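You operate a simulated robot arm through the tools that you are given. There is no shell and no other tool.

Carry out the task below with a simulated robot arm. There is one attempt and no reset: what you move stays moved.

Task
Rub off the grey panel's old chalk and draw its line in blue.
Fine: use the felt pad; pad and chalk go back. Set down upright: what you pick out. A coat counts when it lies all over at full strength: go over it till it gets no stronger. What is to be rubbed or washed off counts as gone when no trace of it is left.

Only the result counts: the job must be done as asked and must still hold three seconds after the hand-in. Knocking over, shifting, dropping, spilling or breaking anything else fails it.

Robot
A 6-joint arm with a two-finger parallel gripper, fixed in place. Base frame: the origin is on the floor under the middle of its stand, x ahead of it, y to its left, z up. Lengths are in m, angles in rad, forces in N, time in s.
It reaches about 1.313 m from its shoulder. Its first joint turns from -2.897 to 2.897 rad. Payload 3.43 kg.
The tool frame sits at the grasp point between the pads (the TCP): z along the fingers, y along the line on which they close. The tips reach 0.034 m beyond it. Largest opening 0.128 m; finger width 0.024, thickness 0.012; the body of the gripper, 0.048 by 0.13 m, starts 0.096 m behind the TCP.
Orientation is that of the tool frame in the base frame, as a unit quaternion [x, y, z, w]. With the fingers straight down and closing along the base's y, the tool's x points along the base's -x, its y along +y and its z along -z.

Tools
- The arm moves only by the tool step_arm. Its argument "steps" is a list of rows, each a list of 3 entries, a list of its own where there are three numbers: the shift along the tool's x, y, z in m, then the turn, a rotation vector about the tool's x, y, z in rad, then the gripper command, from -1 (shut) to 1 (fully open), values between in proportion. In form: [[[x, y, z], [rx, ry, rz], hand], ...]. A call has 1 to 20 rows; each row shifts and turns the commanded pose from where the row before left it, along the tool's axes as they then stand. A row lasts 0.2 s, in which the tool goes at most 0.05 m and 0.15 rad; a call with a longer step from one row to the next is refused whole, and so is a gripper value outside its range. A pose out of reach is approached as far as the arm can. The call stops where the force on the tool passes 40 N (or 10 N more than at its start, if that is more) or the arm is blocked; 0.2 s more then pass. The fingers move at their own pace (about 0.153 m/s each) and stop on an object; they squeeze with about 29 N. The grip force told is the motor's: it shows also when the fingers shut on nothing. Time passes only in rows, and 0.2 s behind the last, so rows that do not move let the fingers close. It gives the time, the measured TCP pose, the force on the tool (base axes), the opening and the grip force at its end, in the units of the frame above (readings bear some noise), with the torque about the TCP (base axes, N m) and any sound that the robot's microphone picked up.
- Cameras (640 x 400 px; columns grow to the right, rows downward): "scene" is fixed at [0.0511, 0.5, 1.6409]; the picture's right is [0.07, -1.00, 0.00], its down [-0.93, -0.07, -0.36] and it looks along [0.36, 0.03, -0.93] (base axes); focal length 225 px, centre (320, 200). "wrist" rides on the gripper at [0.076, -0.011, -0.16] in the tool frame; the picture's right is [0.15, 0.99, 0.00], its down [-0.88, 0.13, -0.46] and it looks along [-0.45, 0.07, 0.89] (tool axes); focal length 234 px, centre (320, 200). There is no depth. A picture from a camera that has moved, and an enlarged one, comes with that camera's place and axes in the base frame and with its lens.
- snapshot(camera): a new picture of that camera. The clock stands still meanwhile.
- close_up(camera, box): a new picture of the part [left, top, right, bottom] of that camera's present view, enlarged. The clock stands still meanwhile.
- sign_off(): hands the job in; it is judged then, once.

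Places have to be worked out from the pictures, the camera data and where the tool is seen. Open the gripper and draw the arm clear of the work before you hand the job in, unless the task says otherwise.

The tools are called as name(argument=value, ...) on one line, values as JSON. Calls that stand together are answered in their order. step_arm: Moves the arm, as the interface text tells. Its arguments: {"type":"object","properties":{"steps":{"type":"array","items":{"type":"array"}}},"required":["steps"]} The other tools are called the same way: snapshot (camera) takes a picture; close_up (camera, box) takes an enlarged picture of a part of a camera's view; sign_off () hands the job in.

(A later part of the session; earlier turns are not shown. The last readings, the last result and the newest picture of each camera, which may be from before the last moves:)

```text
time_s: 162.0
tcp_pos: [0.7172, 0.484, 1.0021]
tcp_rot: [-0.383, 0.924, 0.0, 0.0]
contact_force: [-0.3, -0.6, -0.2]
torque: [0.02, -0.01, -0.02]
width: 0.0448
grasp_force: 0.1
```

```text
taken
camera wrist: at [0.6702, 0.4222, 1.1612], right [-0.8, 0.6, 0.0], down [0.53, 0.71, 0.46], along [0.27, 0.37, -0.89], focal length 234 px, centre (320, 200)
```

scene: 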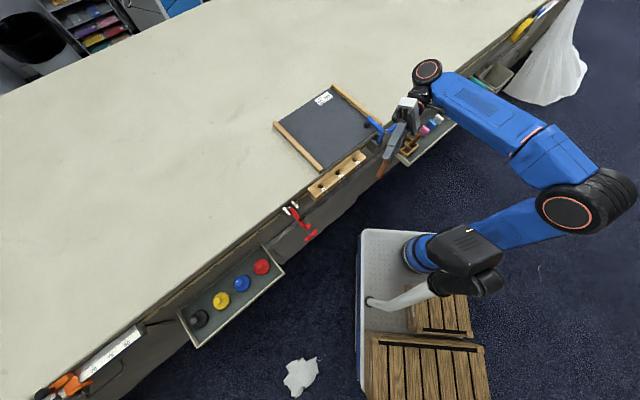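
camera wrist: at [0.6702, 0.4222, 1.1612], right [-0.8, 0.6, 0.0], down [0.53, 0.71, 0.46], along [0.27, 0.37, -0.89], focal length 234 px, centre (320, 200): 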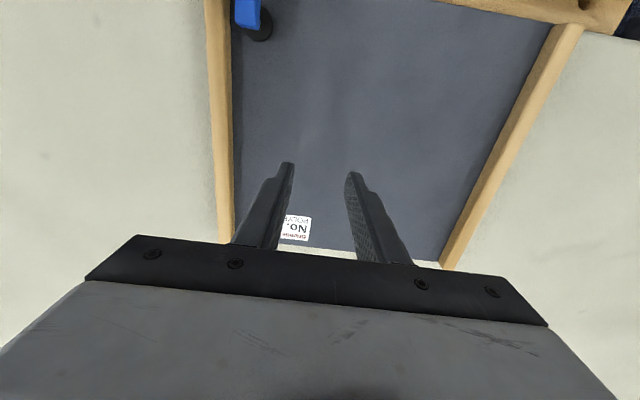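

close_up(camera="wrist", box=[240, 40, 370, 160])

close_up(camera="wrist", box=[370, 10, 540, 150])

close_up(camera="wrist", box=[250, 0, 420, 90])

close_up(camera="wrist", box=[380, 120, 500, 270])

```text
3.33 times, centred on (305, 100) of wrist
camera zoom: at [0.6702, 0.4222, 1.1612], right [-0.8, 0.6, 0.0], down [0.53, 0.71, 0.46], along [0.27, 0.37, -0.89], focal length 781 px, centre (370, 533)
```

zoom: 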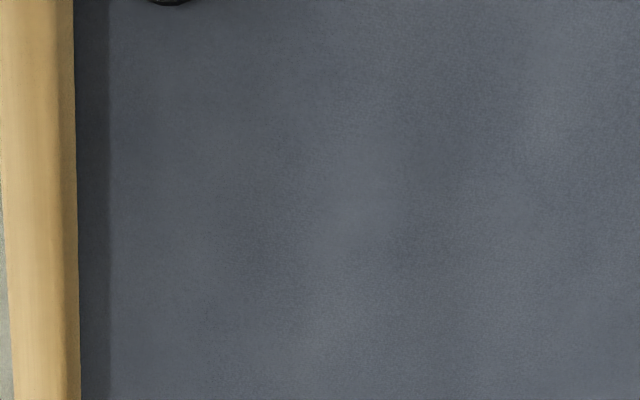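

```text
2.86 times, centred on (455, 80) of wrist
camera zoom: at [0.6702, 0.4222, 1.1612], right [-0.8, 0.6, 0.0], down [0.53, 0.71, 0.46], along [0.27, 0.37, -0.89], focal length 669 px, centre (-66, 543)
```

zoom: 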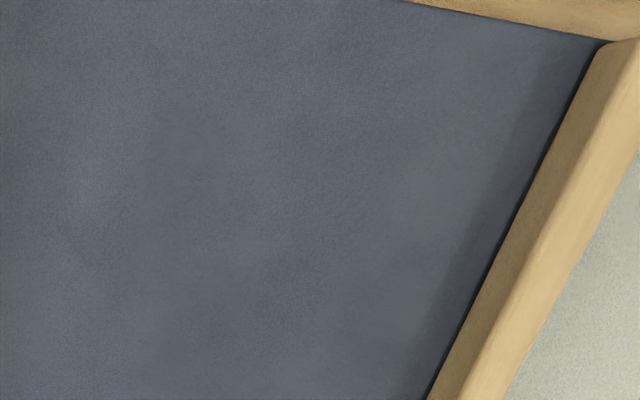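

```text
3.76 times, centred on (335, 45) of wrist
camera zoom: at [0.6702, 0.4222, 1.1612], right [-0.8, 0.6, 0.0], down [0.53, 0.71, 0.46], along [0.27, 0.37, -0.89], focal length 882 px, centre (264, 784)
```

zoom: 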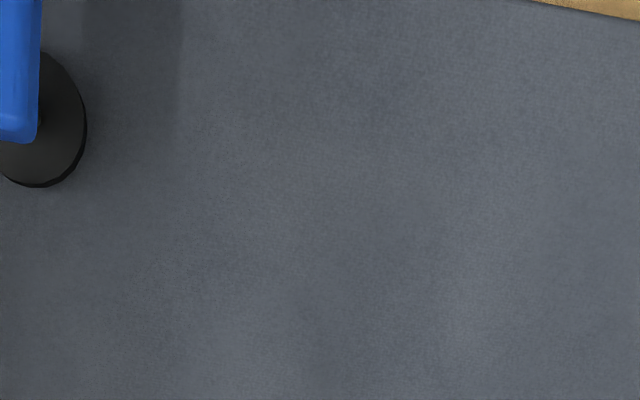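

```text
2.67 times, centred on (440, 195) of wrist
camera zoom: at [0.6702, 0.4222, 1.1612], right [-0.8, 0.6, 0.0], down [0.53, 0.71, 0.46], along [0.27, 0.37, -0.89], focal length 624 px, centre (0, 213)
```

zoom: 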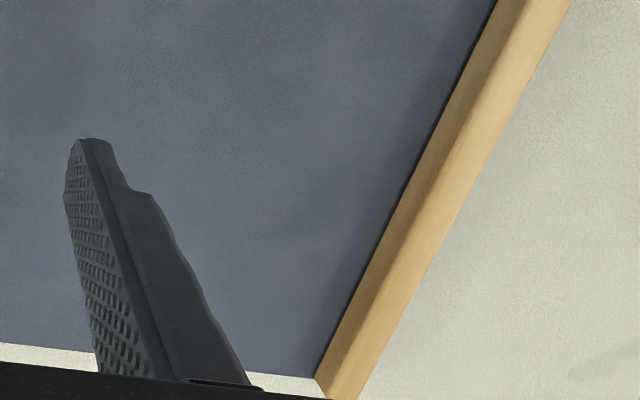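

Nothing but plain cloth. I go to check the remaining rod (C), the last unseen lower end.

step_arm(steps=[[[0, 0, -0.03], [0, 0, 0], -0.55], [[0, -0.045, 0], [0, 0, 0], -0.55], [[0, -0.045, 0], [0, 0, 0], -0.55], [[0, -0.045, 0], [0, 0, 0], -0.55], [[0, -0.045, 0], [0, 0, 0], -0.55], [[0.0448, -0.015, 0], [0, 0, 0], -0.55], [[0.0448, -0.015, 0], [0, 0, 0], -0.55], [[0.0448, -0.015, 0], [0, 0, 0], -0.55], [[0.0448, -0.015, 0], [0, 0, 0], -0.55], [[0.0446, -0.0149, 0], [0, 0, 0], -0.55], [[0, 0, 0.045], [0, 0, 0], -0.55], [[0, 0, 0.045], [0, 0, 0], -0.55], [[0, 0, 0.045], [0, 0, 0], -0.55], [[0, 0, 0.035], [0, 0, 0], -0.55], [[0, 0, 0], [0, 0, 0], -0.55]])

snapshot(camera="wrist")

close_up(camera="wrist", box=[250, 110, 400, 220])

```text
time_s: 165.2
tcp_pos: [0.7429, 0.1476, 0.8625]
tcp_rot: [-0.382, 0.924, 0.0, 0.0]
contact_force: [0.2, -0.4, 0.1]
torque: [0.04, -0.02, -0.03]
width: 0.0289
grasp_force: 0.1
```

```text
taken
camera wrist: at [0.6961, 0.0845, 1.0226], right [-0.8, 0.6, 0.0], down [0.53, 0.71, 0.46], along [0.27, 0.37, -0.89], focal length 234 px, centre (320, 200)
```

wrist: 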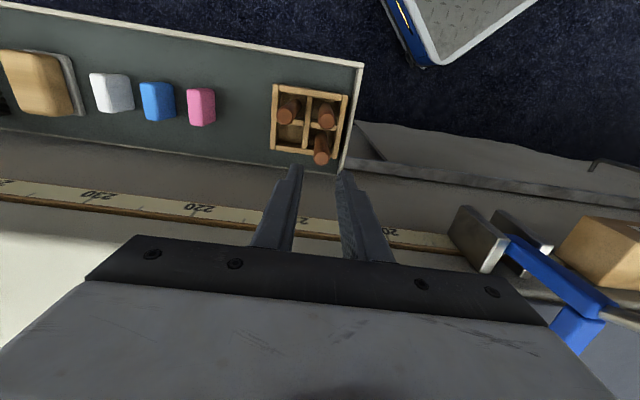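

```text
3.64 times, centred on (325, 165) of wrist
camera zoom: at [0.6961, 0.0845, 1.0226], right [-0.8, 0.6, 0.0], down [0.53, 0.71, 0.46], along [0.27, 0.37, -0.89], focal length 852 px, centre (302, 327)
```

zoom: 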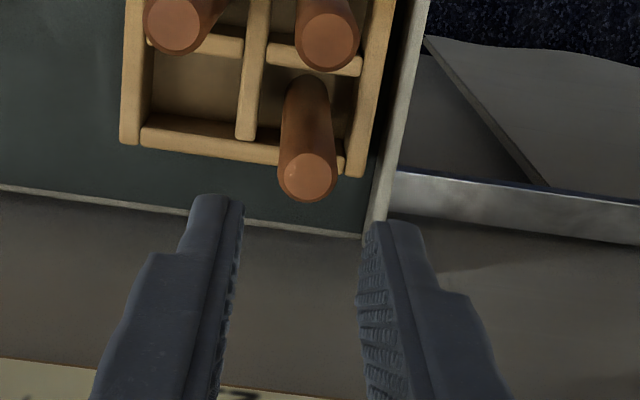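

Rod C is nearly aligned; I shift 2.7 mm and descend to grip.

step_arm(steps=[[[0, 0.0027, 0.02], [0, 0, 0], -0.55], [[0, 0, 0.03], [0, 0, 0], -0.55], [[0, 0, 0], [0, 0, 0], -0.55]])

close_up(camera="wrist", box=[250, 110, 400, 220])

```text
time_s: 166.0
tcp_pos: [0.7397, 0.1481, 0.8127]
tcp_rot: [-0.382, 0.924, 0.0, 0.0]
contact_force: [0.7, -0.3, 0.3]
torque: [-0.01, -0.04, 0.01]
width: 0.0285
grasp_force: 0.0
```

```text
3.64 times, centred on (325, 165) of wrist
camera zoom: at [0.6934, 0.0859, 0.9725], right [-0.8, 0.6, 0.0], down [0.53, 0.71, 0.46], along [0.27, 0.37, -0.89], focal length 852 px, centre (302, 327)
```

zoom: 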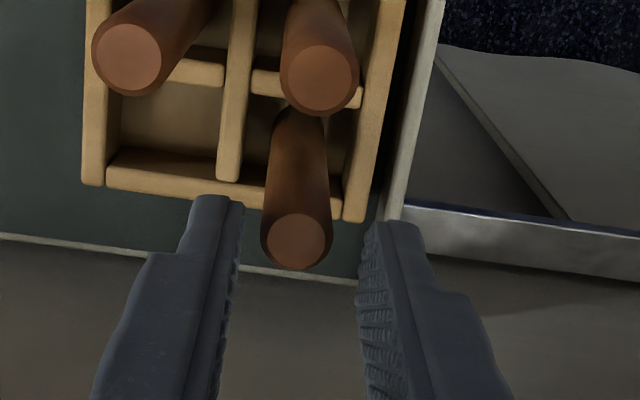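

step_arm(steps=[[[0, -0.0005, 0.02], [0, 0, 0], -0.55], [[0, 0, 0.02], [0, 0, 0], -0.55], [[0, 0, 0.019], [0, 0, 0], -0.55], [[0, 0, 0], [0, 0, 0], -0.55], [[0, 0, 0], [0, 0, 0], -0.8], [[0, 0, 0], [0, 0, 0], -1], [[0, 0, 0], [0, 0, 0], -1]])

close_up(camera="wrist", box=[250, 110, 400, 220])

```text
time_s: 167.6
tcp_pos: [0.739, 0.148, 0.7551]
tcp_rot: [-0.383, 0.924, 0.0, -0.001]
contact_force: [-0.1, -0.4, 1.4]
torque: [-0.04, 0.01, 0.01]
width: 0.0164
grasp_force: 28.8
```

```text
3.64 times, centred on (325, 165) of wrist
camera zoom: at [0.6936, 0.0857, 0.9145], right [-0.8, 0.6, 0.0], down [0.53, 0.71, 0.46], along [0.27, 0.37, -0.89], focal length 852 px, centre (302, 327)
```

zoom: 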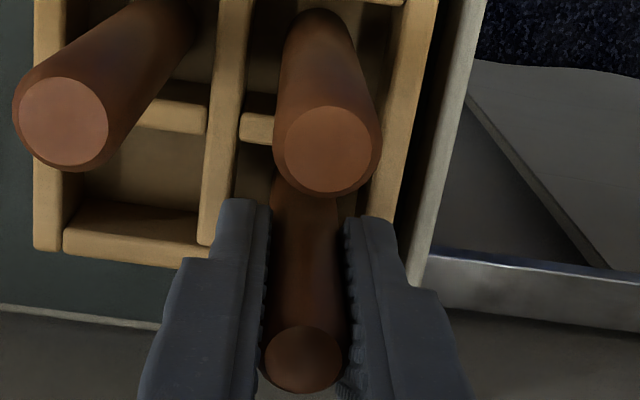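

Gripped. I lift it, move clear and tilt its end toward the scene camera.

step_arm(steps=[[[0, 0, -0.02], [0, 0, 0], -1], [[0, 0, -0.045], [0, 0, 0], -1], [[0, 0, -0.049], [0, 0, 0], -1], [[0, 0, -0.049], [0, 0, 0], -1], [[0, 0, -0.049], [0, 0, 0], -1], [[0, 0, -0.049], [0, 0, 0], -1], [[0, 0, -0.034], [0, 0, 0], -1], [[0.0435, 0, 0], [0, 0, 0], -1], [[0.0435, 0, 0], [0, 0, 0], -1], [[0, 0.045, 0], [0, 0, 0], -1], [[0, 0.045, 0], [0, 0, 0], -1], [[0, 0.045, 0], [0, 0, 0], -1], [[0, 0.045, 0], [0, 0, 0], -1], [[0, 0.045, 0], [0, 0, 0], -1], [[0, 0.045, 0], [0, 0, 0], -1], [[0, 0.045, 0], [0, 0, 0], -1], [[0, 0, 0], [0, 0, 0], -1]])

step_arm(steps=[[[0, 0, 0], [-0.131, 0.0491, 0], -1], [[0, 0, 0], [-0.131, 0.0491, 0], -1], [[0, 0, 0], [-0.131, 0.0491, 0], -1], [[0, 0, 0], [-0.131, 0.0491, 0], -1], [[0, 0, 0], [-0.131, 0.0491, 0], -1], [[0, 0, 0], [-0.131, 0.0491, 0], -1], [[0, 0, 0], [-0.131, 0.0491, 0], -1], [[0, 0, 0], [-0.131, 0.0491, 0], -1], [[0, 0, 0], [-0.131, 0.0491, 0], -1], [[0, 0, 0], [0, 0, 0], -1]])

close_up(camera="scene", box=[365, 150, 405, 190])

```text
time_s: 171.2
tcp_pos: [0.455, 0.3087, 1.0499]
tcp_rot: [-0.383, 0.924, 0.001, 0.0]
contact_force: [0.5, -0.3, -0.2]
torque: [-0.03, -0.01, 0.01]
width: 0.0163
grasp_force: 28.8
```

```text
time_s: 173.4
tcp_pos: [0.4561, 0.3082, 1.0496]
tcp_rot: [-0.31, 0.746, 0.431, -0.402]
contact_force: [-0.7, -0.5, -0.6]
torque: [-0.02, -0.01, 0.03]
width: 0.0161
grasp_force: 29.3
```

```text
10.00 times, centred on (385, 170) of scene
camera zoom: at [0.0511, 0.5, 1.6409], right [0.07, -1.0, 0.0], down [-0.93, -0.07, -0.36], along [0.36, 0.03, -0.93], focal length 2253 px, centre (-330, 500)
```

zoom: 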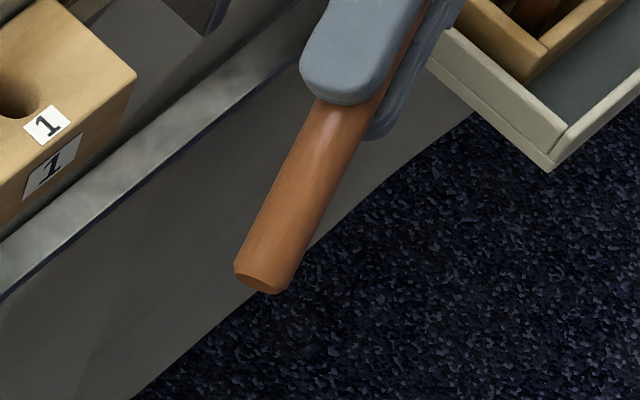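

Rod C is plain brown too — the rods are not chalk. I return it to its cell.

step_arm(steps=[[[0, 0, 0], [0.131, -0.0491, 0], -1], [[0, 0, 0], [0.131, -0.0491, 0], -1], [[0, 0, 0], [0.131, -0.0491, 0], -1], [[0, 0, 0], [0.131, -0.0491, 0], -1], [[0, 0, 0], [0.131, -0.0491, 0], -1], [[0, 0, 0], [0.131, -0.0491, 0], -1], [[0, 0, 0], [0.131, -0.0491, 0], -1], [[0, 0, 0], [0.131, -0.0491, 0], -1], [[0, 0, 0], [0.131, -0.0491, 0], -1], [[0, -0.045, 0], [0, 0, 0], -1], [[0, -0.045, 0], [0, 0, 0], -1], [[0, -0.045, 0], [0, 0, 0], -1], [[0, -0.045, 0], [0, 0, 0], -1], [[0, -0.045, 0], [0, 0, 0], -1], [[0, -0.045, 0], [0, 0, 0], -1], [[0, -0.045, 0], [0, 0, 0], -1], [[-0.0435, 0, 0], [0, 0, 0], -1], [[-0.0435, 0, 0], [0, 0, 0], -1], [[0, 0, 0], [0, 0, 0], -1]])

step_arm(steps=[[[0, 0, 0.045], [0, 0, 0], -1], [[0, 0, 0.045], [0, 0, 0], -1], [[0, 0, 0.045], [0, 0, 0], -1], [[0, 0, 0.045], [0, 0, 0], -1], [[0, 0, 0.045], [0, 0, 0], -1], [[0, 0, 0.02], [0, 0, 0], -1], [[0, 0, 0], [0, 0, 0], -1]])

close_up(camera="wrist", box=[250, 100, 400, 210])

```text
time_s: 177.4
tcp_pos: [0.739, 0.1478, 1.0508]
tcp_rot: [-0.383, 0.924, 0.0, -0.001]
contact_force: [0.1, -0.4, -0.1]
torque: [-0.01, 0.02, 0.02]
width: 0.0162
grasp_force: 28.6
```

```text
time_s: 179.0
tcp_pos: [0.741, 0.1458, 0.8067]
tcp_rot: [-0.383, 0.924, 0.0, -0.001]
contact_force: [-0.7, -0.3, -0.1]
torque: [-0.01, -0.01, -0.03]
width: 0.0162
grasp_force: 28.9
```

```text
3.64 times, centred on (325, 155) of wrist
camera zoom: at [0.6948, 0.0841, 0.9659], right [-0.8, 0.6, 0.0], down [0.53, 0.71, 0.46], along [0.27, 0.37, -0.89], focal length 852 px, centre (302, 364)
```

zoom: 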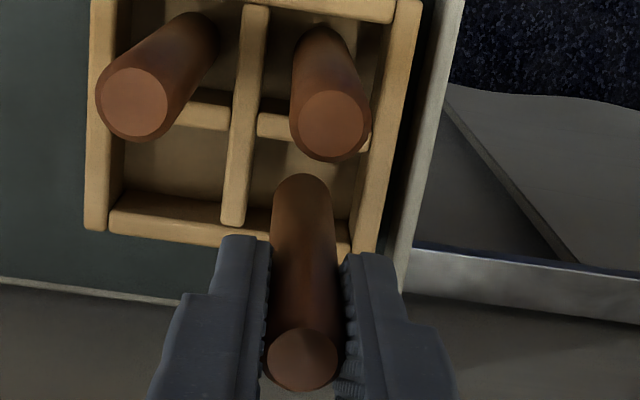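

step_arm(steps=[[[0, 0, 0.015], [0, 0, 0], -1], [[0, 0, 0.015], [0, 0, 0], -1], [[0, 0, 0.012], [0, 0, 0], -1], [[0, 0, 0.003], [0, 0, 0], -1], [[0, 0, 0], [0, 0, 0], -1]])

```text
time_s: 180.2
tcp_pos: [0.7405, 0.1468, 0.7607]
tcp_rot: [-0.383, 0.924, -0.001, 0.001]
contact_force: [2.7, 0.1, 23.2]
torque: [-0.27, -0.47, 0.01]
width: 0.0163
grasp_force: 28.0
```

Seated with contact; I ease, release and rise, then check.

step_arm(steps=[[[0, 0, -0.001], [0, 0, 0], -1], [[0, 0, 0], [0, 0, 0], -0.7], [[0, 0, 0], [0, 0, 0], -0.55], [[0, 0, 0], [0, 0, 0], -0.55], [[0, 0, -0.02], [0, 0, 0], -0.55], [[0, 0, -0.03], [0, 0, 0], -0.55], [[0, 0, -0.04], [0, 0, 0], -0.55], [[0, 0, -0.045], [0, 0, 0], -0.55], [[0, 0, -0.045], [0, 0, 0], -0.55], [[0, 0, -0.045], [0, 0, 0], -0.55], [[0, 0, 0], [0, 0, 0], -0.55]])

close_up(camera="scene", box=[385, 110, 435, 160])

snapshot(camera="wrist")

```text
time_s: 182.6
tcp_pos: [0.7411, 0.1474, 0.9865]
tcp_rot: [-0.382, 0.924, 0.0, 0.0]
contact_force: [-0.7, 0.5, 0.2]
torque: [-0.01, 0.0, -0.01]
width: 0.0289
grasp_force: 0.1
```

```text
8.00 times, centred on (410, 135) of scene
camera zoom: at [0.0511, 0.5, 1.6409], right [0.07, -1.0, 0.0], down [-0.93, -0.07, -0.36], along [0.36, 0.03, -0.93], focal length 1803 px, centre (-400, 720)
```

zoom: 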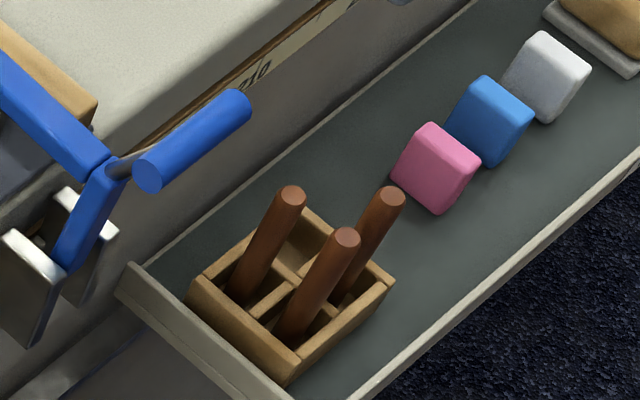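

```text
taken
camera wrist: at [0.6941, 0.0852, 1.1457], right [-0.8, 0.6, 0.0], down [0.53, 0.71, 0.46], along [0.27, 0.37, -0.89], focal length 234 px, centre (320, 200)
```

wrist: 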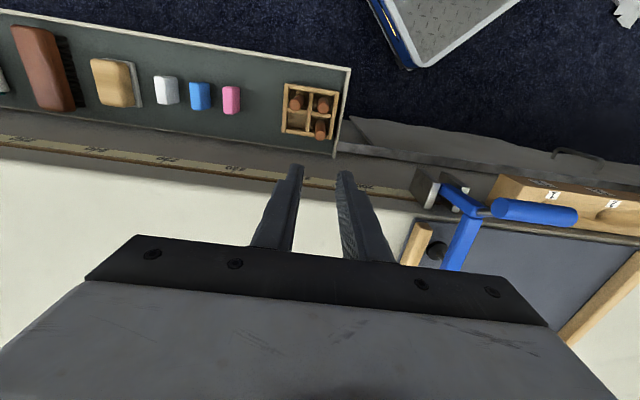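

All rods are back upright. Before further trials, I inspect the knobbed pucks in the other tray up close: rise and travel along the table edge toward it.

step_arm(steps=[[[0, 0, -0.047], [0, 0, 0], -0.5], [[0, 0, -0.047], [0, 0, 0], -0.5], [[-0.00275, 0.0477, 0], [0, 0, 0], -0.5], [[-0.00275, 0.0477, 0], [0, 0, 0], -0.5], [[-0.00275, 0.0477, 0], [0, 0, 0], -0.5], [[-0.00275, 0.0477, 0], [0, 0, 0], -0.5], [[-0.00275, 0.0477, 0], [0, 0, 0], -0.5], [[-0.00275, 0.0477, 0], [0, 0, 0], -0.5], [[-0.00275, 0.0477, 0], [0, 0, 0], -0.5], [[-0.00275, 0.0477, 0], [0, 0, 0], -0.5], [[-0.00275, 0.0477, 0], [0, 0, 0], -0.5], [[-0.00275, 0.0477, 0], [0, 0, 0], -0.5], [[-0.00275, 0.0477, 0], [0, 0, 0], -0.5], [[-0.00275, 0.0477, 0], [0, 0, 0], -0.5], [[-0.00275, 0.0477, 0], [0, 0, 0], -0.5], [[-0.00275, 0.0477, 0], [0, 0, 0], -0.5], [[-0.00275, 0.0477, 0], [0, 0, 0], -0.5], [[-0.00275, 0.0477, 0], [0, 0, 0], -0.5], [[-0.00275, 0.0477, 0], [0, 0, 0], -0.5], [[-0.00275, 0.0477, 0], [0, 0, 0], -0.5]])

snapshot(camera="wrist")

snapshot(camera="scene")

```text
time_s: 186.8
tcp_pos: [0.1787, 0.7339, 1.0233]
tcp_rot: [-0.383, 0.924, 0.003, 0.001]
contact_force: [0.8, -0.7, -0.2]
torque: [0.01, -0.03, 0.01]
width: 0.032
grasp_force: 0.0
out of reach, approached as far as the arm can: row 17, 18, 19, 20
```

```text
taken
camera wrist: at [0.1325, 0.6708, 1.183], right [-0.8, 0.6, 0.0], down [0.53, 0.71, 0.46], along [0.27, 0.37, -0.89], focal length 234 px, centre (320, 200)
```

wrist: 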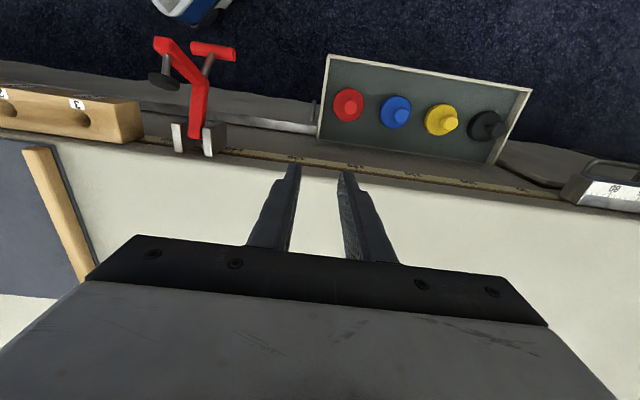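

```text
taken
```

scene: 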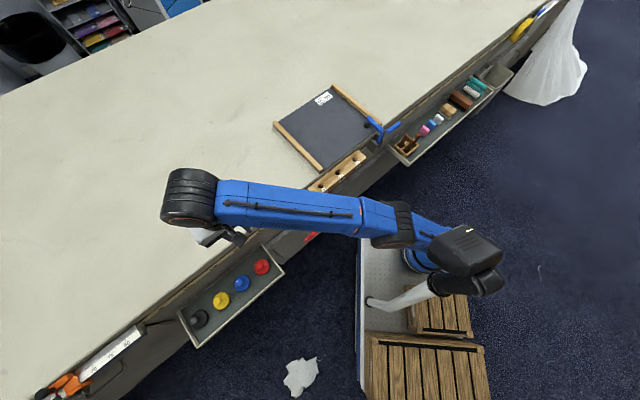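

close_up(camera="wrist", box=[310, 50, 540, 180])

close_up(camera="wrist", box=[365, 80, 425, 140])

close_up(camera="wrist", box=[130, 20, 260, 170])

close_up(camera="scene", box=[380, 70, 520, 165])

```text
2.78 times, centred on (425, 115) of wrist
camera zoom: at [0.1325, 0.6708, 1.183], right [-0.8, 0.6, 0.0], down [0.53, 0.71, 0.46], along [0.27, 0.37, -0.89], focal length 652 px, centre (28, 436)
```

zoom: 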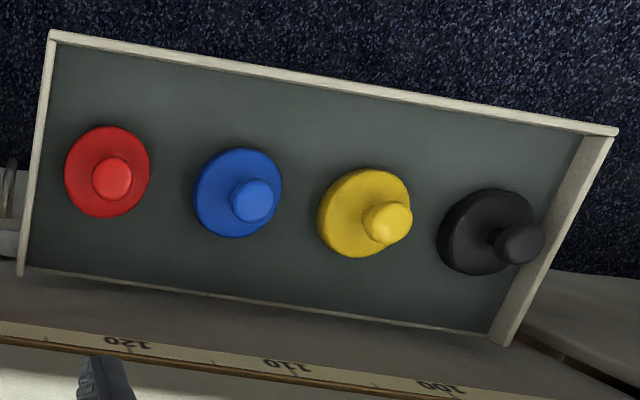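

```text
6.67 times, centred on (395, 110) of wrist
camera zoom: at [0.1325, 0.6708, 1.183], right [-0.8, 0.6, 0.0], down [0.53, 0.71, 0.46], along [0.27, 0.37, -0.89], focal length 1561 px, centre (-180, 800)
```

zoom: 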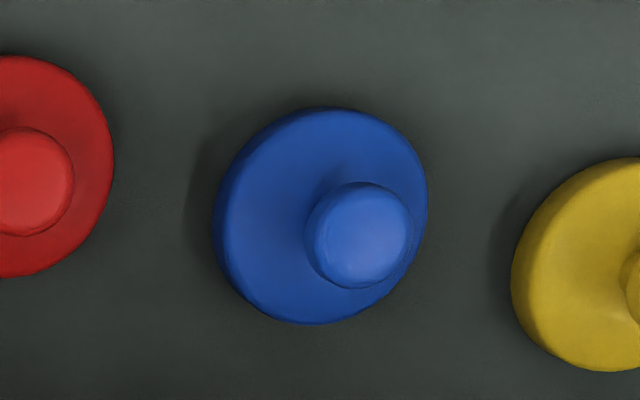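

```text
2.67 times, centred on (195, 95) of wrist
camera zoom: at [0.1325, 0.6708, 1.183], right [-0.8, 0.6, 0.0], down [0.53, 0.71, 0.46], along [0.27, 0.37, -0.89], focal length 624 px, centre (653, 480)
```

zoom: 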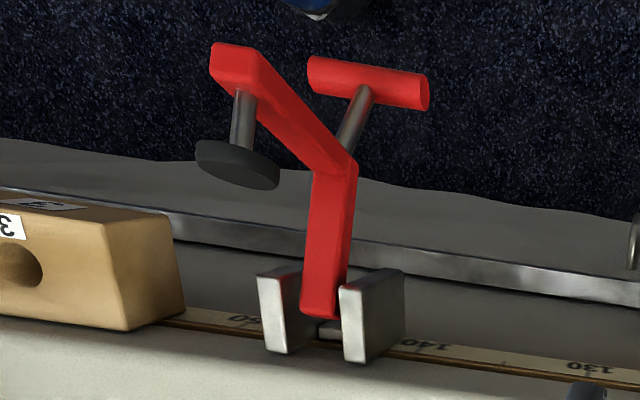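

```text
4.21 times, centred on (450, 118) of scene
camera zoom: at [0.0511, 0.5, 1.6409], right [0.07, -1.0, 0.0], down [-0.93, -0.07, -0.36], along [0.36, 0.03, -0.93], focal length 949 px, centre (-227, 547)
```

zoom: 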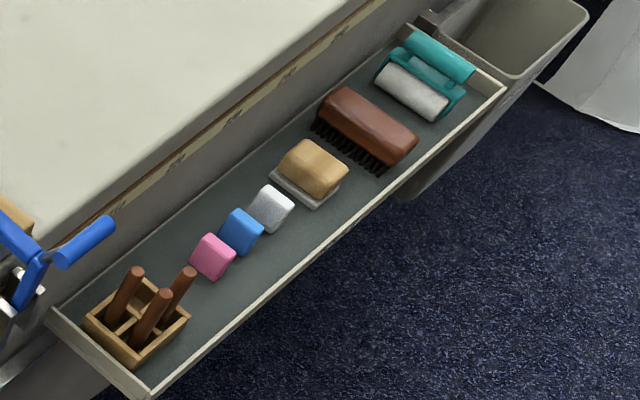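

The pucks are plain weights and the red and blue levers are toggle clamps; so the tiles remain the only sensible chalk. I go back to the tool tray to take the blue tile again and test systematically (gentle force, edges, speed).

step_arm(steps=[[[0, 0, -0.03], [0, 0, 0], -0.4], [[0.0017, -0.0468, 0], [0, 0, 0], -0.3], [[0.0017, -0.0468, 0], [0, 0, 0], -0.3], [[0.0017, -0.0468, 0], [0, 0, 0], -0.3], [[0.0017, -0.0468, 0], [0, 0, 0], -0.3], [[0.0017, -0.0468, 0], [0, 0, 0], -0.3], [[0.0017, -0.0468, 0], [0, 0, 0], -0.3], [[0.0017, -0.0468, 0], [0, 0, 0], -0.3], [[0.0017, -0.0468, 0], [0, 0, 0], -0.3], [[0.0017, -0.0468, 0], [0, 0, 0], -0.3], [[0.0017, -0.0468, 0], [0, 0, 0], -0.3], [[0.0017, -0.0468, 0], [0, 0, 0], -0.3], [[0.0017, -0.0468, 0], [0, 0, 0], -0.3], [[0.0017, -0.0468, 0], [0, 0, 0], -0.3], [[0.0017, -0.0468, 0], [0, 0, 0], -0.3], [[0.0017, -0.0468, 0], [0, 0, 0], -0.3], [[0.0017, -0.0468, 0], [0, 0, 0], -0.3], [[0.0017, -0.0468, 0], [0, 0, 0], -0.3], [[0.0017, -0.0468, 0], [0, 0, 0], -0.3], [[0.0017, -0.0468, 0], [0, 0, 0], -0.3]])

snapshot(camera="wrist")

```text
time_s: 191.0
tcp_pos: [0.7883, 0.0659, 1.038]
tcp_rot: [-0.383, 0.924, -0.001, 0.001]
contact_force: [-0.5, -0.9, 0.2]
torque: [0.01, -0.04, 0.01]
width: 0.045
grasp_force: 0.1
out of reach, approached as far as the arm can: row 1
```

```text
taken
camera wrist: at [0.7422, 0.0042, 1.1981], right [-0.8, 0.6, 0.0], down [0.53, 0.71, 0.46], along [0.27, 0.37, -0.89], focal length 234 px, centre (320, 200)
```

wrist: 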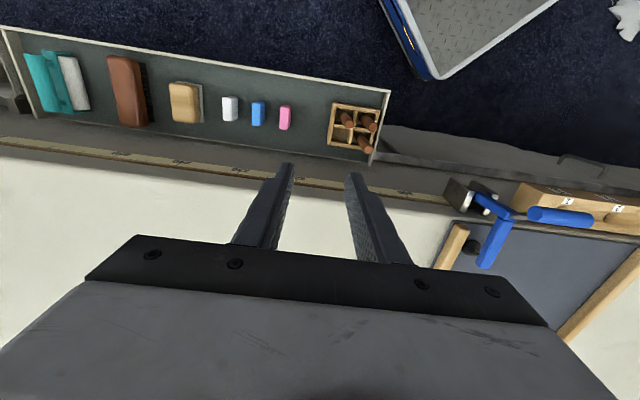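

step_arm(steps=[[[-0.0012, -0.0424, 0], [0, 0, 0], -0.3], [[-0.0012, -0.0424, 0], [0, 0, 0], -0.3], [[-0.0012, -0.0424, 0], [0, 0, 0], -0.3], [[0, 0, 0.044], [0, 0, 0], -0.3], [[0, 0, 0.044], [0, 0, 0], -0.3], [[0, 0, 0.044], [0, 0, 0], -0.3], [[0, 0, 0.044], [0, 0, 0], -0.3], [[0, 0, 0.044], [0, 0, 0], -0.3], [[0, 0, 0.044], [0, 0, 0], -0.3], [[0, 0, 0], [0, 0, 0], -0.3]])

close_up(camera="wrist", box=[230, 100, 410, 230])

```text
time_s: 193.2
tcp_pos: [0.8801, -0.0184, 0.7748]
tcp_rot: [-0.383, 0.924, 0.0, 0.001]
contact_force: [1.6, 0.1, -0.1]
torque: [-0.01, 0.0, 0.01]
width: 0.0449
grasp_force: 0.1
```

```text
3.08 times, centred on (320, 165) of wrist
camera zoom: at [0.8338, -0.0816, 0.9341], right [-0.8, 0.6, 0.0], down [0.53, 0.71, 0.46], along [0.27, 0.37, -0.89], focal length 720 px, centre (320, 308)
```

zoom: 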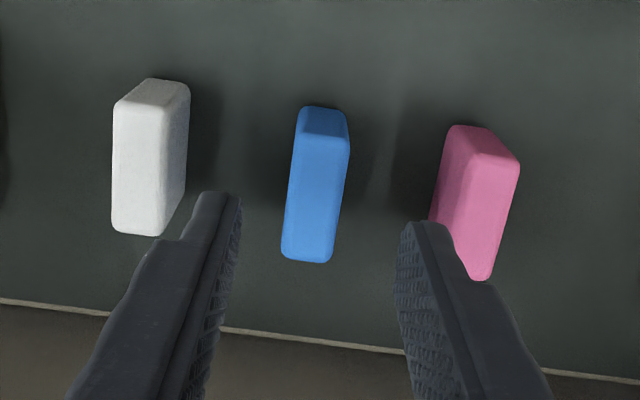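

step_arm(steps=[[[0, -0.0015, 0.015], [0, 0, 0], -0.3], [[0, 0, 0.015], [0, 0, 0], -0.3], [[0, 0, 0.015], [0, 0, 0], -0.3], [[0, 0, 0.0135], [0, 0, 0], -0.3], [[0, 0, 0], [0, 0, 0], -0.3], [[0, 0, 0], [0, 0, 0], -0.6], [[0, 0, 0], [0, 0, 0], -0.8], [[0, 0, 0], [0, 0, 0], -1], [[0, 0, 0], [0, 0, 0], -1]])

close_up(camera="wrist", box=[230, 100, 410, 230])

```text
time_s: 195.2
tcp_pos: [0.8805, -0.0212, 0.7155]
tcp_rot: [-0.382, 0.924, 0.001, -0.001]
contact_force: [0.5, -0.4, 0.5]
torque: [-0.03, 0.0, -0.03]
width: 0.017
grasp_force: 28.8
```

```text
3.08 times, centred on (320, 165) of wrist
camera zoom: at [0.8347, -0.0834, 0.8754], right [-0.8, 0.6, 0.0], down [0.53, 0.71, 0.46], along [0.27, 0.37, -0.89], focal length 720 px, centre (320, 308)
```

zoom: 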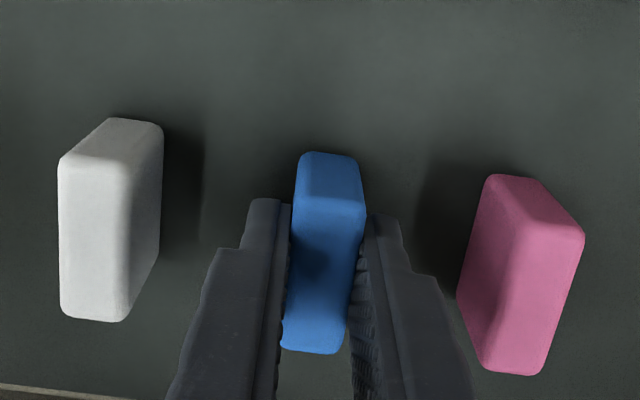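

Gripped again. I carry it to the panel's line start.

step_arm(steps=[[[0, 0, -0.01], [0, 0, 0], -1], [[0, 0, -0.0465], [0, 0, 0], -1], [[0, 0, -0.0465], [0, 0, 0], -1], [[0, 0, -0.0465], [0, 0, 0], -1], [[0, 0, -0.0465], [0, 0, 0], -1], [[0, 0, -0.0465], [0, 0, 0], -1], [[0, 0, -0.0465], [0, 0, 0], -1], [[0, 0, -0.0465], [0, 0, 0], -1], [[-0.0164, 0.0419, 0], [0, 0, 0], -1], [[-0.0164, 0.0419, 0], [0, 0, 0], -1], [[-0.0164, 0.0419, 0], [0, 0, 0], -1], [[-0.0164, 0.0419, 0], [0, 0, 0], -1], [[-0.0164, 0.0419, 0], [0, 0, 0], -1], [[-0.0164, 0.0419, 0], [0, 0, 0], -1], [[-0.0164, 0.0419, 0], [0, 0, 0], -1], [[-0.0164, 0.0419, 0], [0, 0, 0], -1], [[-0.0164, 0.0419, 0], [0, 0, 0], -1], [[-0.0164, 0.0419, 0], [0, 0, 0], -1], [[-0.0164, 0.0415, 0], [0, 0, 0], -1], [[0, 0, 0], [0, 0, 0], -1]])

step_arm(steps=[[[0, 0, 0.045], [0, 0, 0], -1], [[0, 0, 0.045], [0, 0, 0], -1], [[0, 0, 0.01], [0, 0, 0], -1], [[0, 0, 0], [0, 0, 0], -1]])

```text
time_s: 199.4
tcp_pos: [0.6827, 0.4315, 1.0501]
tcp_rot: [-0.383, 0.924, 0.0, -0.001]
contact_force: [-0.2, -0.5, 0.1]
torque: [0.03, 0.06, 0.0]
width: 0.017
grasp_force: 29.0
```

```text
time_s: 200.4
tcp_pos: [0.6835, 0.4325, 0.9489]
tcp_rot: [-0.383, 0.924, 0.001, 0.0]
contact_force: [-0.2, 0.3, 0.0]
torque: [0.01, 0.0, 0.0]
width: 0.0174
grasp_force: 28.6
```

Now I approach contact very gently in half-millimetre steps.

step_arm(steps=[[[0, 0, 0.008], [0, 0, 0], -1], [[0, 0, 0.002], [0, 0, 0], -1], [[0, 0, 0.001], [0, 0, 0], -1], [[0, 0, 0], [0, 0, 0], -1]])

```text
time_s: 201.4
tcp_pos: [0.6824, 0.4325, 0.9383]
tcp_rot: [-0.382, 0.924, 0.0, 0.0]
contact_force: [-0.9, -0.4, -0.3]
torque: [0.0, 0.01, 0.01]
width: 0.0169
grasp_force: 29.3
```

step_arm(steps=[[[0, 0, 0.0006], [0, 0, 0], -1], [[0, 0, 0.0004], [0, 0, 0], -1], [[0, 0, 0], [0, 0, 0], -1]])

```text
time_s: 202.2
tcp_pos: [0.6827, 0.4317, 0.9371]
tcp_rot: [-0.383, 0.924, 0.0, 0.0]
contact_force: [0.3, 0.0, -1.1]
torque: [0.02, -0.03, 0.01]
width: 0.0171
grasp_force: 28.6
```

step_arm(steps=[[[0, 0, 0.0004], [0, 0, 0], -1], [[0, 0, 0.0003], [0, 0, 0], -1], [[0, 0, 0], [0, 0, 0], -1]])

```text
time_s: 203.0
tcp_pos: [0.6829, 0.4317, 0.9369]
tcp_rot: [-0.383, 0.924, 0.0, -0.001]
contact_force: [-0.4, -0.6, 0.2]
torque: [0.0, 0.01, -0.04]
width: 0.0171
grasp_force: 29.2
```

step_arm(steps=[[[0, 0, 0.0003], [0, 0, 0], -1], [[0, 0, 0.0002], [0, 0, 0], -1], [[0, 0, 0], [0, 0, 0], -1]])

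```text
time_s: 203.8
tcp_pos: [0.682, 0.4312, 0.9363]
tcp_rot: [-0.383, 0.924, 0.0, 0.0]
contact_force: [-1.1, 0.1, -0.7]
torque: [0.02, -0.02, -0.03]
width: 0.0169
grasp_force: 29.0
```

step_arm(steps=[[[0, 0, 0.0003], [0, 0, 0], -1], [[0, 0, 0.0003], [0, 0, 0], -1], [[0, 0, 0], [0, 0, 0], -1]])

```text
time_s: 204.6
tcp_pos: [0.683, 0.4324, 0.9356]
tcp_rot: [-0.383, 0.924, 0.001, 0.001]
contact_force: [-0.4, -2.6, 7.0]
torque: [-0.13, 0.06, 0.04]
width: 0.0172
grasp_force: 29.2
```

About 7 N. I draw slowly (25 mm/s) this time.

step_arm(steps=[[[-0.005, 0, 0], [0, 0, 0], -1], [[-0.005, 0, 0], [0, 0, 0], -1], [[-0.005, 0, 0.0001], [0, 0, 0], -1], [[-0.005, 0, 0], [0, 0, 0], -1], [[-0.005, 0, 0.0001], [0, 0, 0], -1], [[-0.005, 0, 0], [0, 0, 0], -1], [[-0.005, 0, 0.0001], [0, 0, 0], -1], [[-0.005, 0, 0], [0, 0, 0], -1]])

close_up(camera="scene", box=[310, 85, 370, 140])

```text
time_s: 206.4
tcp_pos: [0.7116, 0.4597, 0.9362]
tcp_rot: [-0.383, 0.924, 0.0, 0.001]
contact_force: [-6.7, -6.5, 19.2]
torque: [-0.26, 0.3, -0.01]
width: 0.017
grasp_force: 29.3
```

```text
7.27 times, centred on (340, 112) of scene
camera zoom: at [0.0511, 0.5, 1.6409], right [0.07, -1.0, 0.0], down [-0.93, -0.07, -0.36], along [0.36, 0.03, -0.93], focal length 1639 px, centre (174, 836)
```

zoom: 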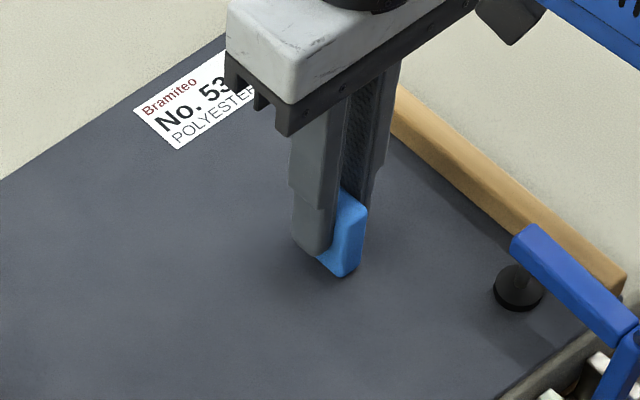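

Flat face definitely gives nothing. I try the long edge: lift slightly, roll the tile by 0.35 rad, and lower again.

step_arm(steps=[[[0, 0, -0.008], [0, 0, 0], -1], [[0, 0, 0], [0.12, 0, 0], -1], [[0, 0, 0], [0.12, 0, 0], -1], [[0, 0, 0], [0.11, 0, 0], -1], [[0, 0.0024, 0.0066], [0, 0, 0], -1], [[0, 0, 0], [0, 0, 0], -1]])

close_up(camera="scene", box=[310, 85, 370, 140])

```text
time_s: 207.8
tcp_pos: [0.7116, 0.4608, 0.9351]
tcp_rot: [-0.377, 0.91, -0.161, 0.067]
contact_force: [0.8, -1.0, 2.9]
torque: [-0.13, -0.12, -0.03]
width: 0.017
grasp_force: 28.6
```

```text
7.27 times, centred on (340, 112) of scene
camera zoom: at [0.0511, 0.5, 1.6409], right [0.07, -1.0, 0.0], down [-0.93, -0.07, -0.36], along [0.36, 0.03, -0.93], focal length 1639 px, centre (174, 836)
```

zoom: 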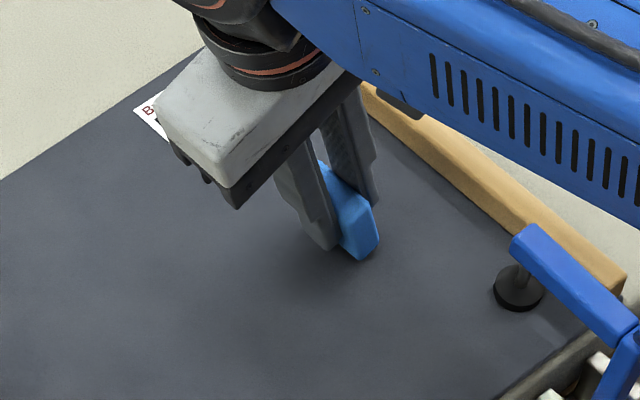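

The long edge touches (3 N). I press slightly more and stroke back and forth.

step_arm(steps=[[[0, 0.0002, 0.0004], [0, 0, 0], -1], [[0.01, 0, 0], [0, 0, 0], -1], [[0.01, 0, 0], [0, 0, 0], -1], [[0.01, 0, 0], [0, 0, 0], -1], [[0.01, 0, 0], [0, 0, 0], -1], [[-0.01, 0, 0], [0, 0, 0], -1], [[-0.01, 0, 0], [0, 0, 0], -1], [[-0.01, 0, 0.0001], [0, 0, 0], -1], [[-0.01, 0, 0.0001], [0, 0, 0], -1], [[0, 0, 0], [0, 0, 0], -1]])

close_up(camera="scene", box=[310, 85, 370, 140])

```text
time_s: 210.0
tcp_pos: [0.7125, 0.4599, 0.9351]
tcp_rot: [-0.377, 0.91, -0.16, 0.067]
contact_force: [-2.9, -4.1, 13.5]
torque: [-0.26, 0.01, -0.04]
width: 0.0169
grasp_force: 28.4
```

```text
7.27 times, centred on (340, 112) of scene
camera zoom: at [0.0511, 0.5, 1.6409], right [0.07, -1.0, 0.0], down [-0.93, -0.07, -0.36], along [0.36, 0.03, -0.93], focal length 1639 px, centre (174, 836)
```

zoom: 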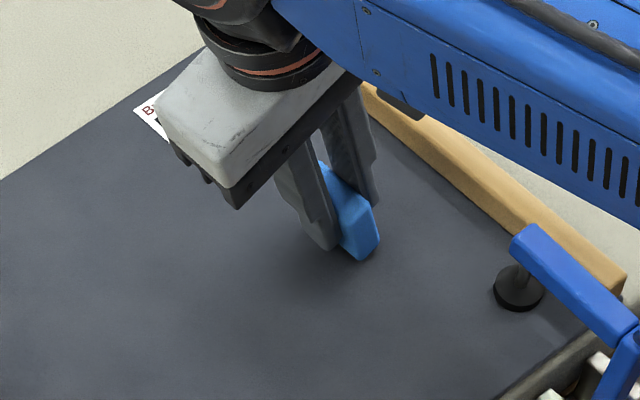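

Contact of 13 N on the edge and still no trace: the coloured blocks must be erasers, not chalk. That makes the brown sticks in the box the chalks (colour only shown by their mark). I straighten, lift and return the blue block first.

step_arm(steps=[[[0, -0.007, -0.019], [0, 0, 0], -1], [[0, 0, 0], [-0.12, 0, 0], -1], [[0, 0, 0], [-0.12, 0, 0], -1], [[0, 0, 0], [-0.11, 0, 0], -1], [[0, 0, -0.045], [0, 0, 0], -1], [[0, 0, -0.045], [0, 0, 0], -1], [[0, -0.045, 0], [0, 0, 0], -1], [[0, -0.045, 0], [0, 0, 0], -1], [[0, -0.045, 0], [0, 0, 0], -1], [[0, -0.045, 0], [0, 0, 0], -1], [[0.0205, -0.0411, 0], [0, 0, 0], -1], [[0.0205, -0.0411, 0], [0, 0, 0], -1], [[0.0205, -0.0411, 0], [0, 0, 0], -1], [[0.0205, -0.0411, 0], [0, 0, 0], -1], [[0.0205, -0.0411, 0], [0, 0, 0], -1], [[0.0205, -0.0411, 0], [0, 0, 0], -1], [[0.0205, -0.0411, 0], [0, 0, 0], -1], [[0, 0, 0], [0, 0, 0], -1]])

snapshot(camera="wrist")

close_up(camera="scene", box=[270, 75, 400, 175])

```text
time_s: 213.8
tcp_pos: [0.9373, 0.0266, 1.0469]
tcp_rot: [-0.383, 0.924, 0.0, 0.001]
contact_force: [-1.0, 0.4, -0.7]
torque: [0.01, 0.01, -0.04]
width: 0.0169
grasp_force: 29.0
```

```text
taken
camera wrist: at [0.892, -0.0342, 1.2069], right [-0.8, 0.6, 0.0], down [0.53, 0.71, 0.46], along [0.27, 0.37, -0.89], focal length 234 px, centre (320, 200)
```

wrist: 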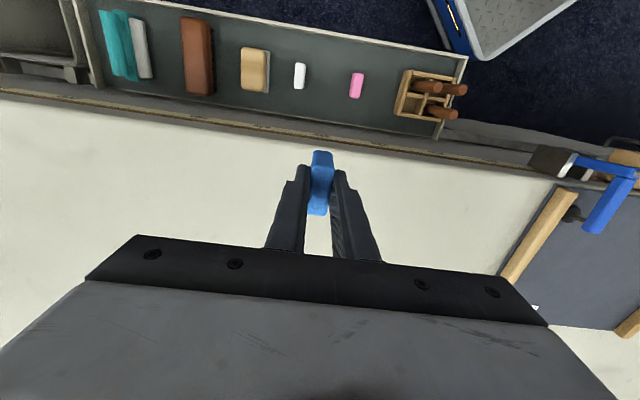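

```text
4.00 times, centred on (335, 125) of scene
camera zoom: at [0.0511, 0.5, 1.6409], right [0.07, -1.0, 0.0], down [-0.93, -0.07, -0.36], along [0.36, 0.03, -0.93], focal length 901 px, centre (260, 500)
```

zoom: 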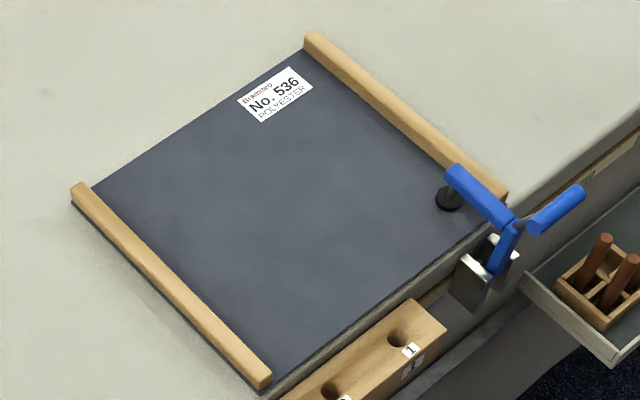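

step_arm(steps=[[[0.037, 0.0029, 0], [0, 0, 0], -1], [[0.0368, 0.0029, 0], [0, 0, 0], -1], [[0, 0, 0.045], [0, 0, 0], -1], [[0, 0, 0.045], [0, 0, 0], -1], [[0, 0, 0.045], [0, 0, 0], -1], [[0, 0, 0.045], [0, 0, 0], -1], [[0, 0, 0.045], [0, 0, 0], -1], [[0, 0, 0.045], [0, 0, 0], -1], [[0, 0, 0.04], [0, 0, 0], -1], [[0, 0, 0.012], [0, 0, 0], -1], [[0, 0, 0.004], [0, 0, 0], -1], [[0, 0, 0], [0, 0, 0], -1]])

close_up(camera="wrist", box=[210, 80, 430, 240])

```text
time_s: 216.4
tcp_pos: [0.8836, -0.0188, 0.7203]
tcp_rot: [-0.383, 0.924, 0.0, 0.0]
contact_force: [0.5, -1.0, 0.0]
torque: [0.03, -0.03, 0.0]
width: 0.017
grasp_force: 29.2
```

```text
2.50 times, centred on (320, 160) of wrist
camera zoom: at [0.8383, -0.0824, 0.8805], right [-0.8, 0.6, 0.0], down [0.53, 0.71, 0.46], along [0.27, 0.37, -0.89], focal length 585 px, centre (320, 300)
```

zoom: 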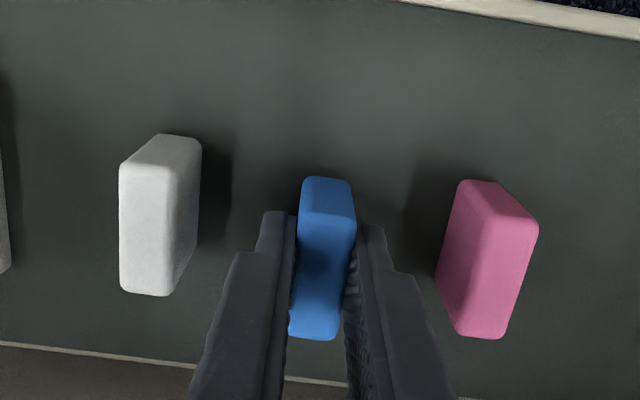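

Slightly off from the original spot; I correct 2–3 mm and lower to contact.

step_arm(steps=[[[0.003, 0.002, 0.002], [0, 0, 0], -1], [[0, 0, 0.0015], [0, 0, 0], -1], [[0, 0, 0.001], [0, 0, 0], -1], [[0, 0, 0.001], [0, 0, 0], -1], [[0, 0, 0], [0, 0, 0], -1]])

```text
time_s: 217.6
tcp_pos: [0.8813, -0.0215, 0.7154]
tcp_rot: [-0.382, 0.924, -0.001, 0.002]
contact_force: [-0.4, -1.4, 2.7]
torque: [0.01, -0.07, 0.0]
width: 0.0171
grasp_force: 28.6
```

Light contact (2.7 N) at the original position. I release and rise.

step_arm(steps=[[[0, 0, 0], [0, 0, 0], -0.6], [[0, 0, 0], [0, 0, 0], -0.4], [[0, 0, 0], [0, 0, 0], -0.3], [[0, 0, 0], [0, 0, 0], -0.3], [[0, 0, -0.02], [0, 0, 0], -0.3], [[0, 0, -0.03], [0, 0, 0], -0.3], [[0, 0, -0.04], [0, 0, 0], -0.3], [[0, 0, -0.045], [0, 0, 0], -0.3], [[0, 0, -0.045], [0, 0, 0], -0.3], [[0, 0, 0], [0, 0, 0], -0.3]])

snapshot(camera="wrist")

close_up(camera="scene", box=[380, 85, 470, 165])

```text
time_s: 219.8
tcp_pos: [0.8798, -0.0211, 0.8951]
tcp_rot: [-0.382, 0.924, 0.0, 0.0]
contact_force: [-0.3, -0.9, 0.8]
torque: [0.01, 0.0, -0.01]
width: 0.0446
grasp_force: 0.2
```

```text
taken
camera wrist: at [0.8337, -0.0831, 1.0557], right [-0.8, 0.6, 0.0], down [0.53, 0.71, 0.46], along [0.27, 0.37, -0.89], focal length 234 px, centre (320, 200)
```

wrist: 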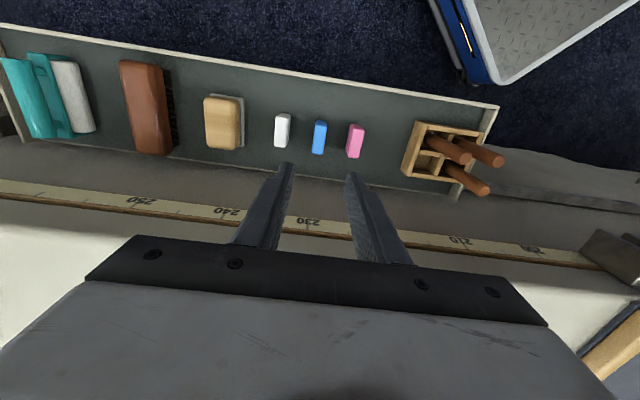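

```text
5.00 times, centred on (425, 125) of scene
camera zoom: at [0.0511, 0.5, 1.6409], right [0.07, -1.0, 0.0], down [-0.93, -0.07, -0.36], along [0.36, 0.03, -0.93], focal length 1127 px, centre (-205, 575)
```

zoom: 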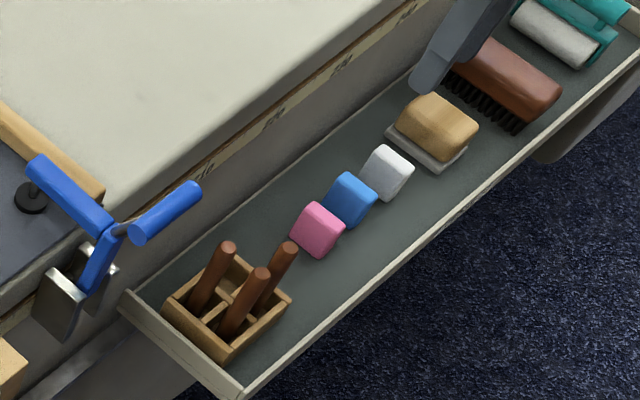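

Everything is back in order. Now I take rod A to test whether these sticks are the chalks: move above it.

step_arm(steps=[[[0.0042, 0.0437, 0], [0, 0, 0], -0.55], [[0.0042, 0.0437, 0], [0, 0, 0], -0.55], [[0.0042, 0.0437, 0], [0, 0, 0], -0.55], [[0.0042, 0.0437, 0], [0, 0, 0], -0.55], [[0, 0, 0.04], [0, 0, 0], -0.55], [[0, 0, 0.04], [0, 0, 0], -0.55], [[0, 0, 0], [0, 0, 0], -0.55]])

close_up(camera="wrist", box=[250, 110, 400, 220])

```text
time_s: 221.4
tcp_pos: [0.7472, 0.0907, 0.8135]
tcp_rot: [-0.384, 0.923, 0.0, 0.0]
contact_force: [-0.2, 0.5, 0.6]
torque: [0.02, -0.03, 0.04]
width: 0.0289
grasp_force: 0.1
```

```text
3.64 times, centred on (325, 165) of wrist
camera zoom: at [0.7006, 0.0292, 0.9733], right [-0.8, 0.6, 0.0], down [0.53, 0.71, 0.46], along [0.27, 0.37, -0.89], focal length 852 px, centre (302, 327)
```

zoom: 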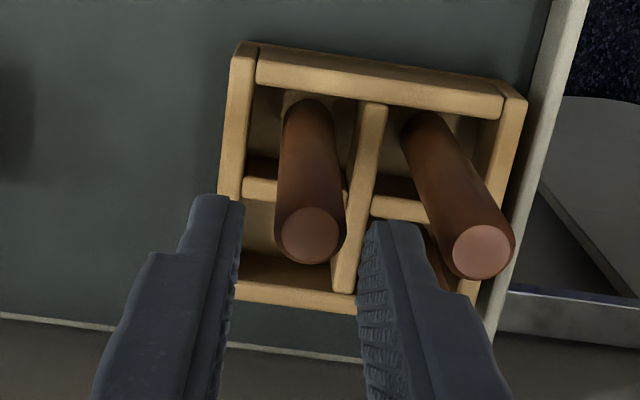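

step_arm(steps=[[[0, 0.0025, 0.02], [0, 0, 0], -0.55], [[0, 0, 0.02], [0, 0, 0], -0.55], [[0, 0, 0.02], [0, 0, 0], -0.55], [[0, 0, 0], [0, 0, 0], -0.55], [[0, 0, 0], [0, 0, 0], -0.8], [[0, 0, 0], [0, 0, 0], -1], [[0, 0, 0], [0, 0, 0], -1]])

close_up(camera="wrist", box=[250, 110, 400, 220])

```text
time_s: 223.0
tcp_pos: [0.7426, 0.0945, 0.7543]
tcp_rot: [-0.383, 0.924, 0.0, 0.0]
contact_force: [-0.3, -1.0, 0.2]
torque: [-0.02, -0.02, 0.01]
width: 0.0165
grasp_force: 29.3
```

```text
3.64 times, centred on (325, 165) of wrist
camera zoom: at [0.6965, 0.0316, 0.9142], right [-0.8, 0.6, 0.0], down [0.53, 0.71, 0.46], along [0.27, 0.37, -0.89], focal length 852 px, centre (302, 327)
```

zoom: 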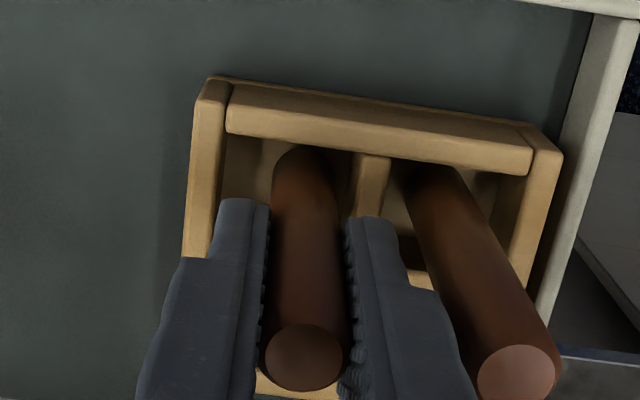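

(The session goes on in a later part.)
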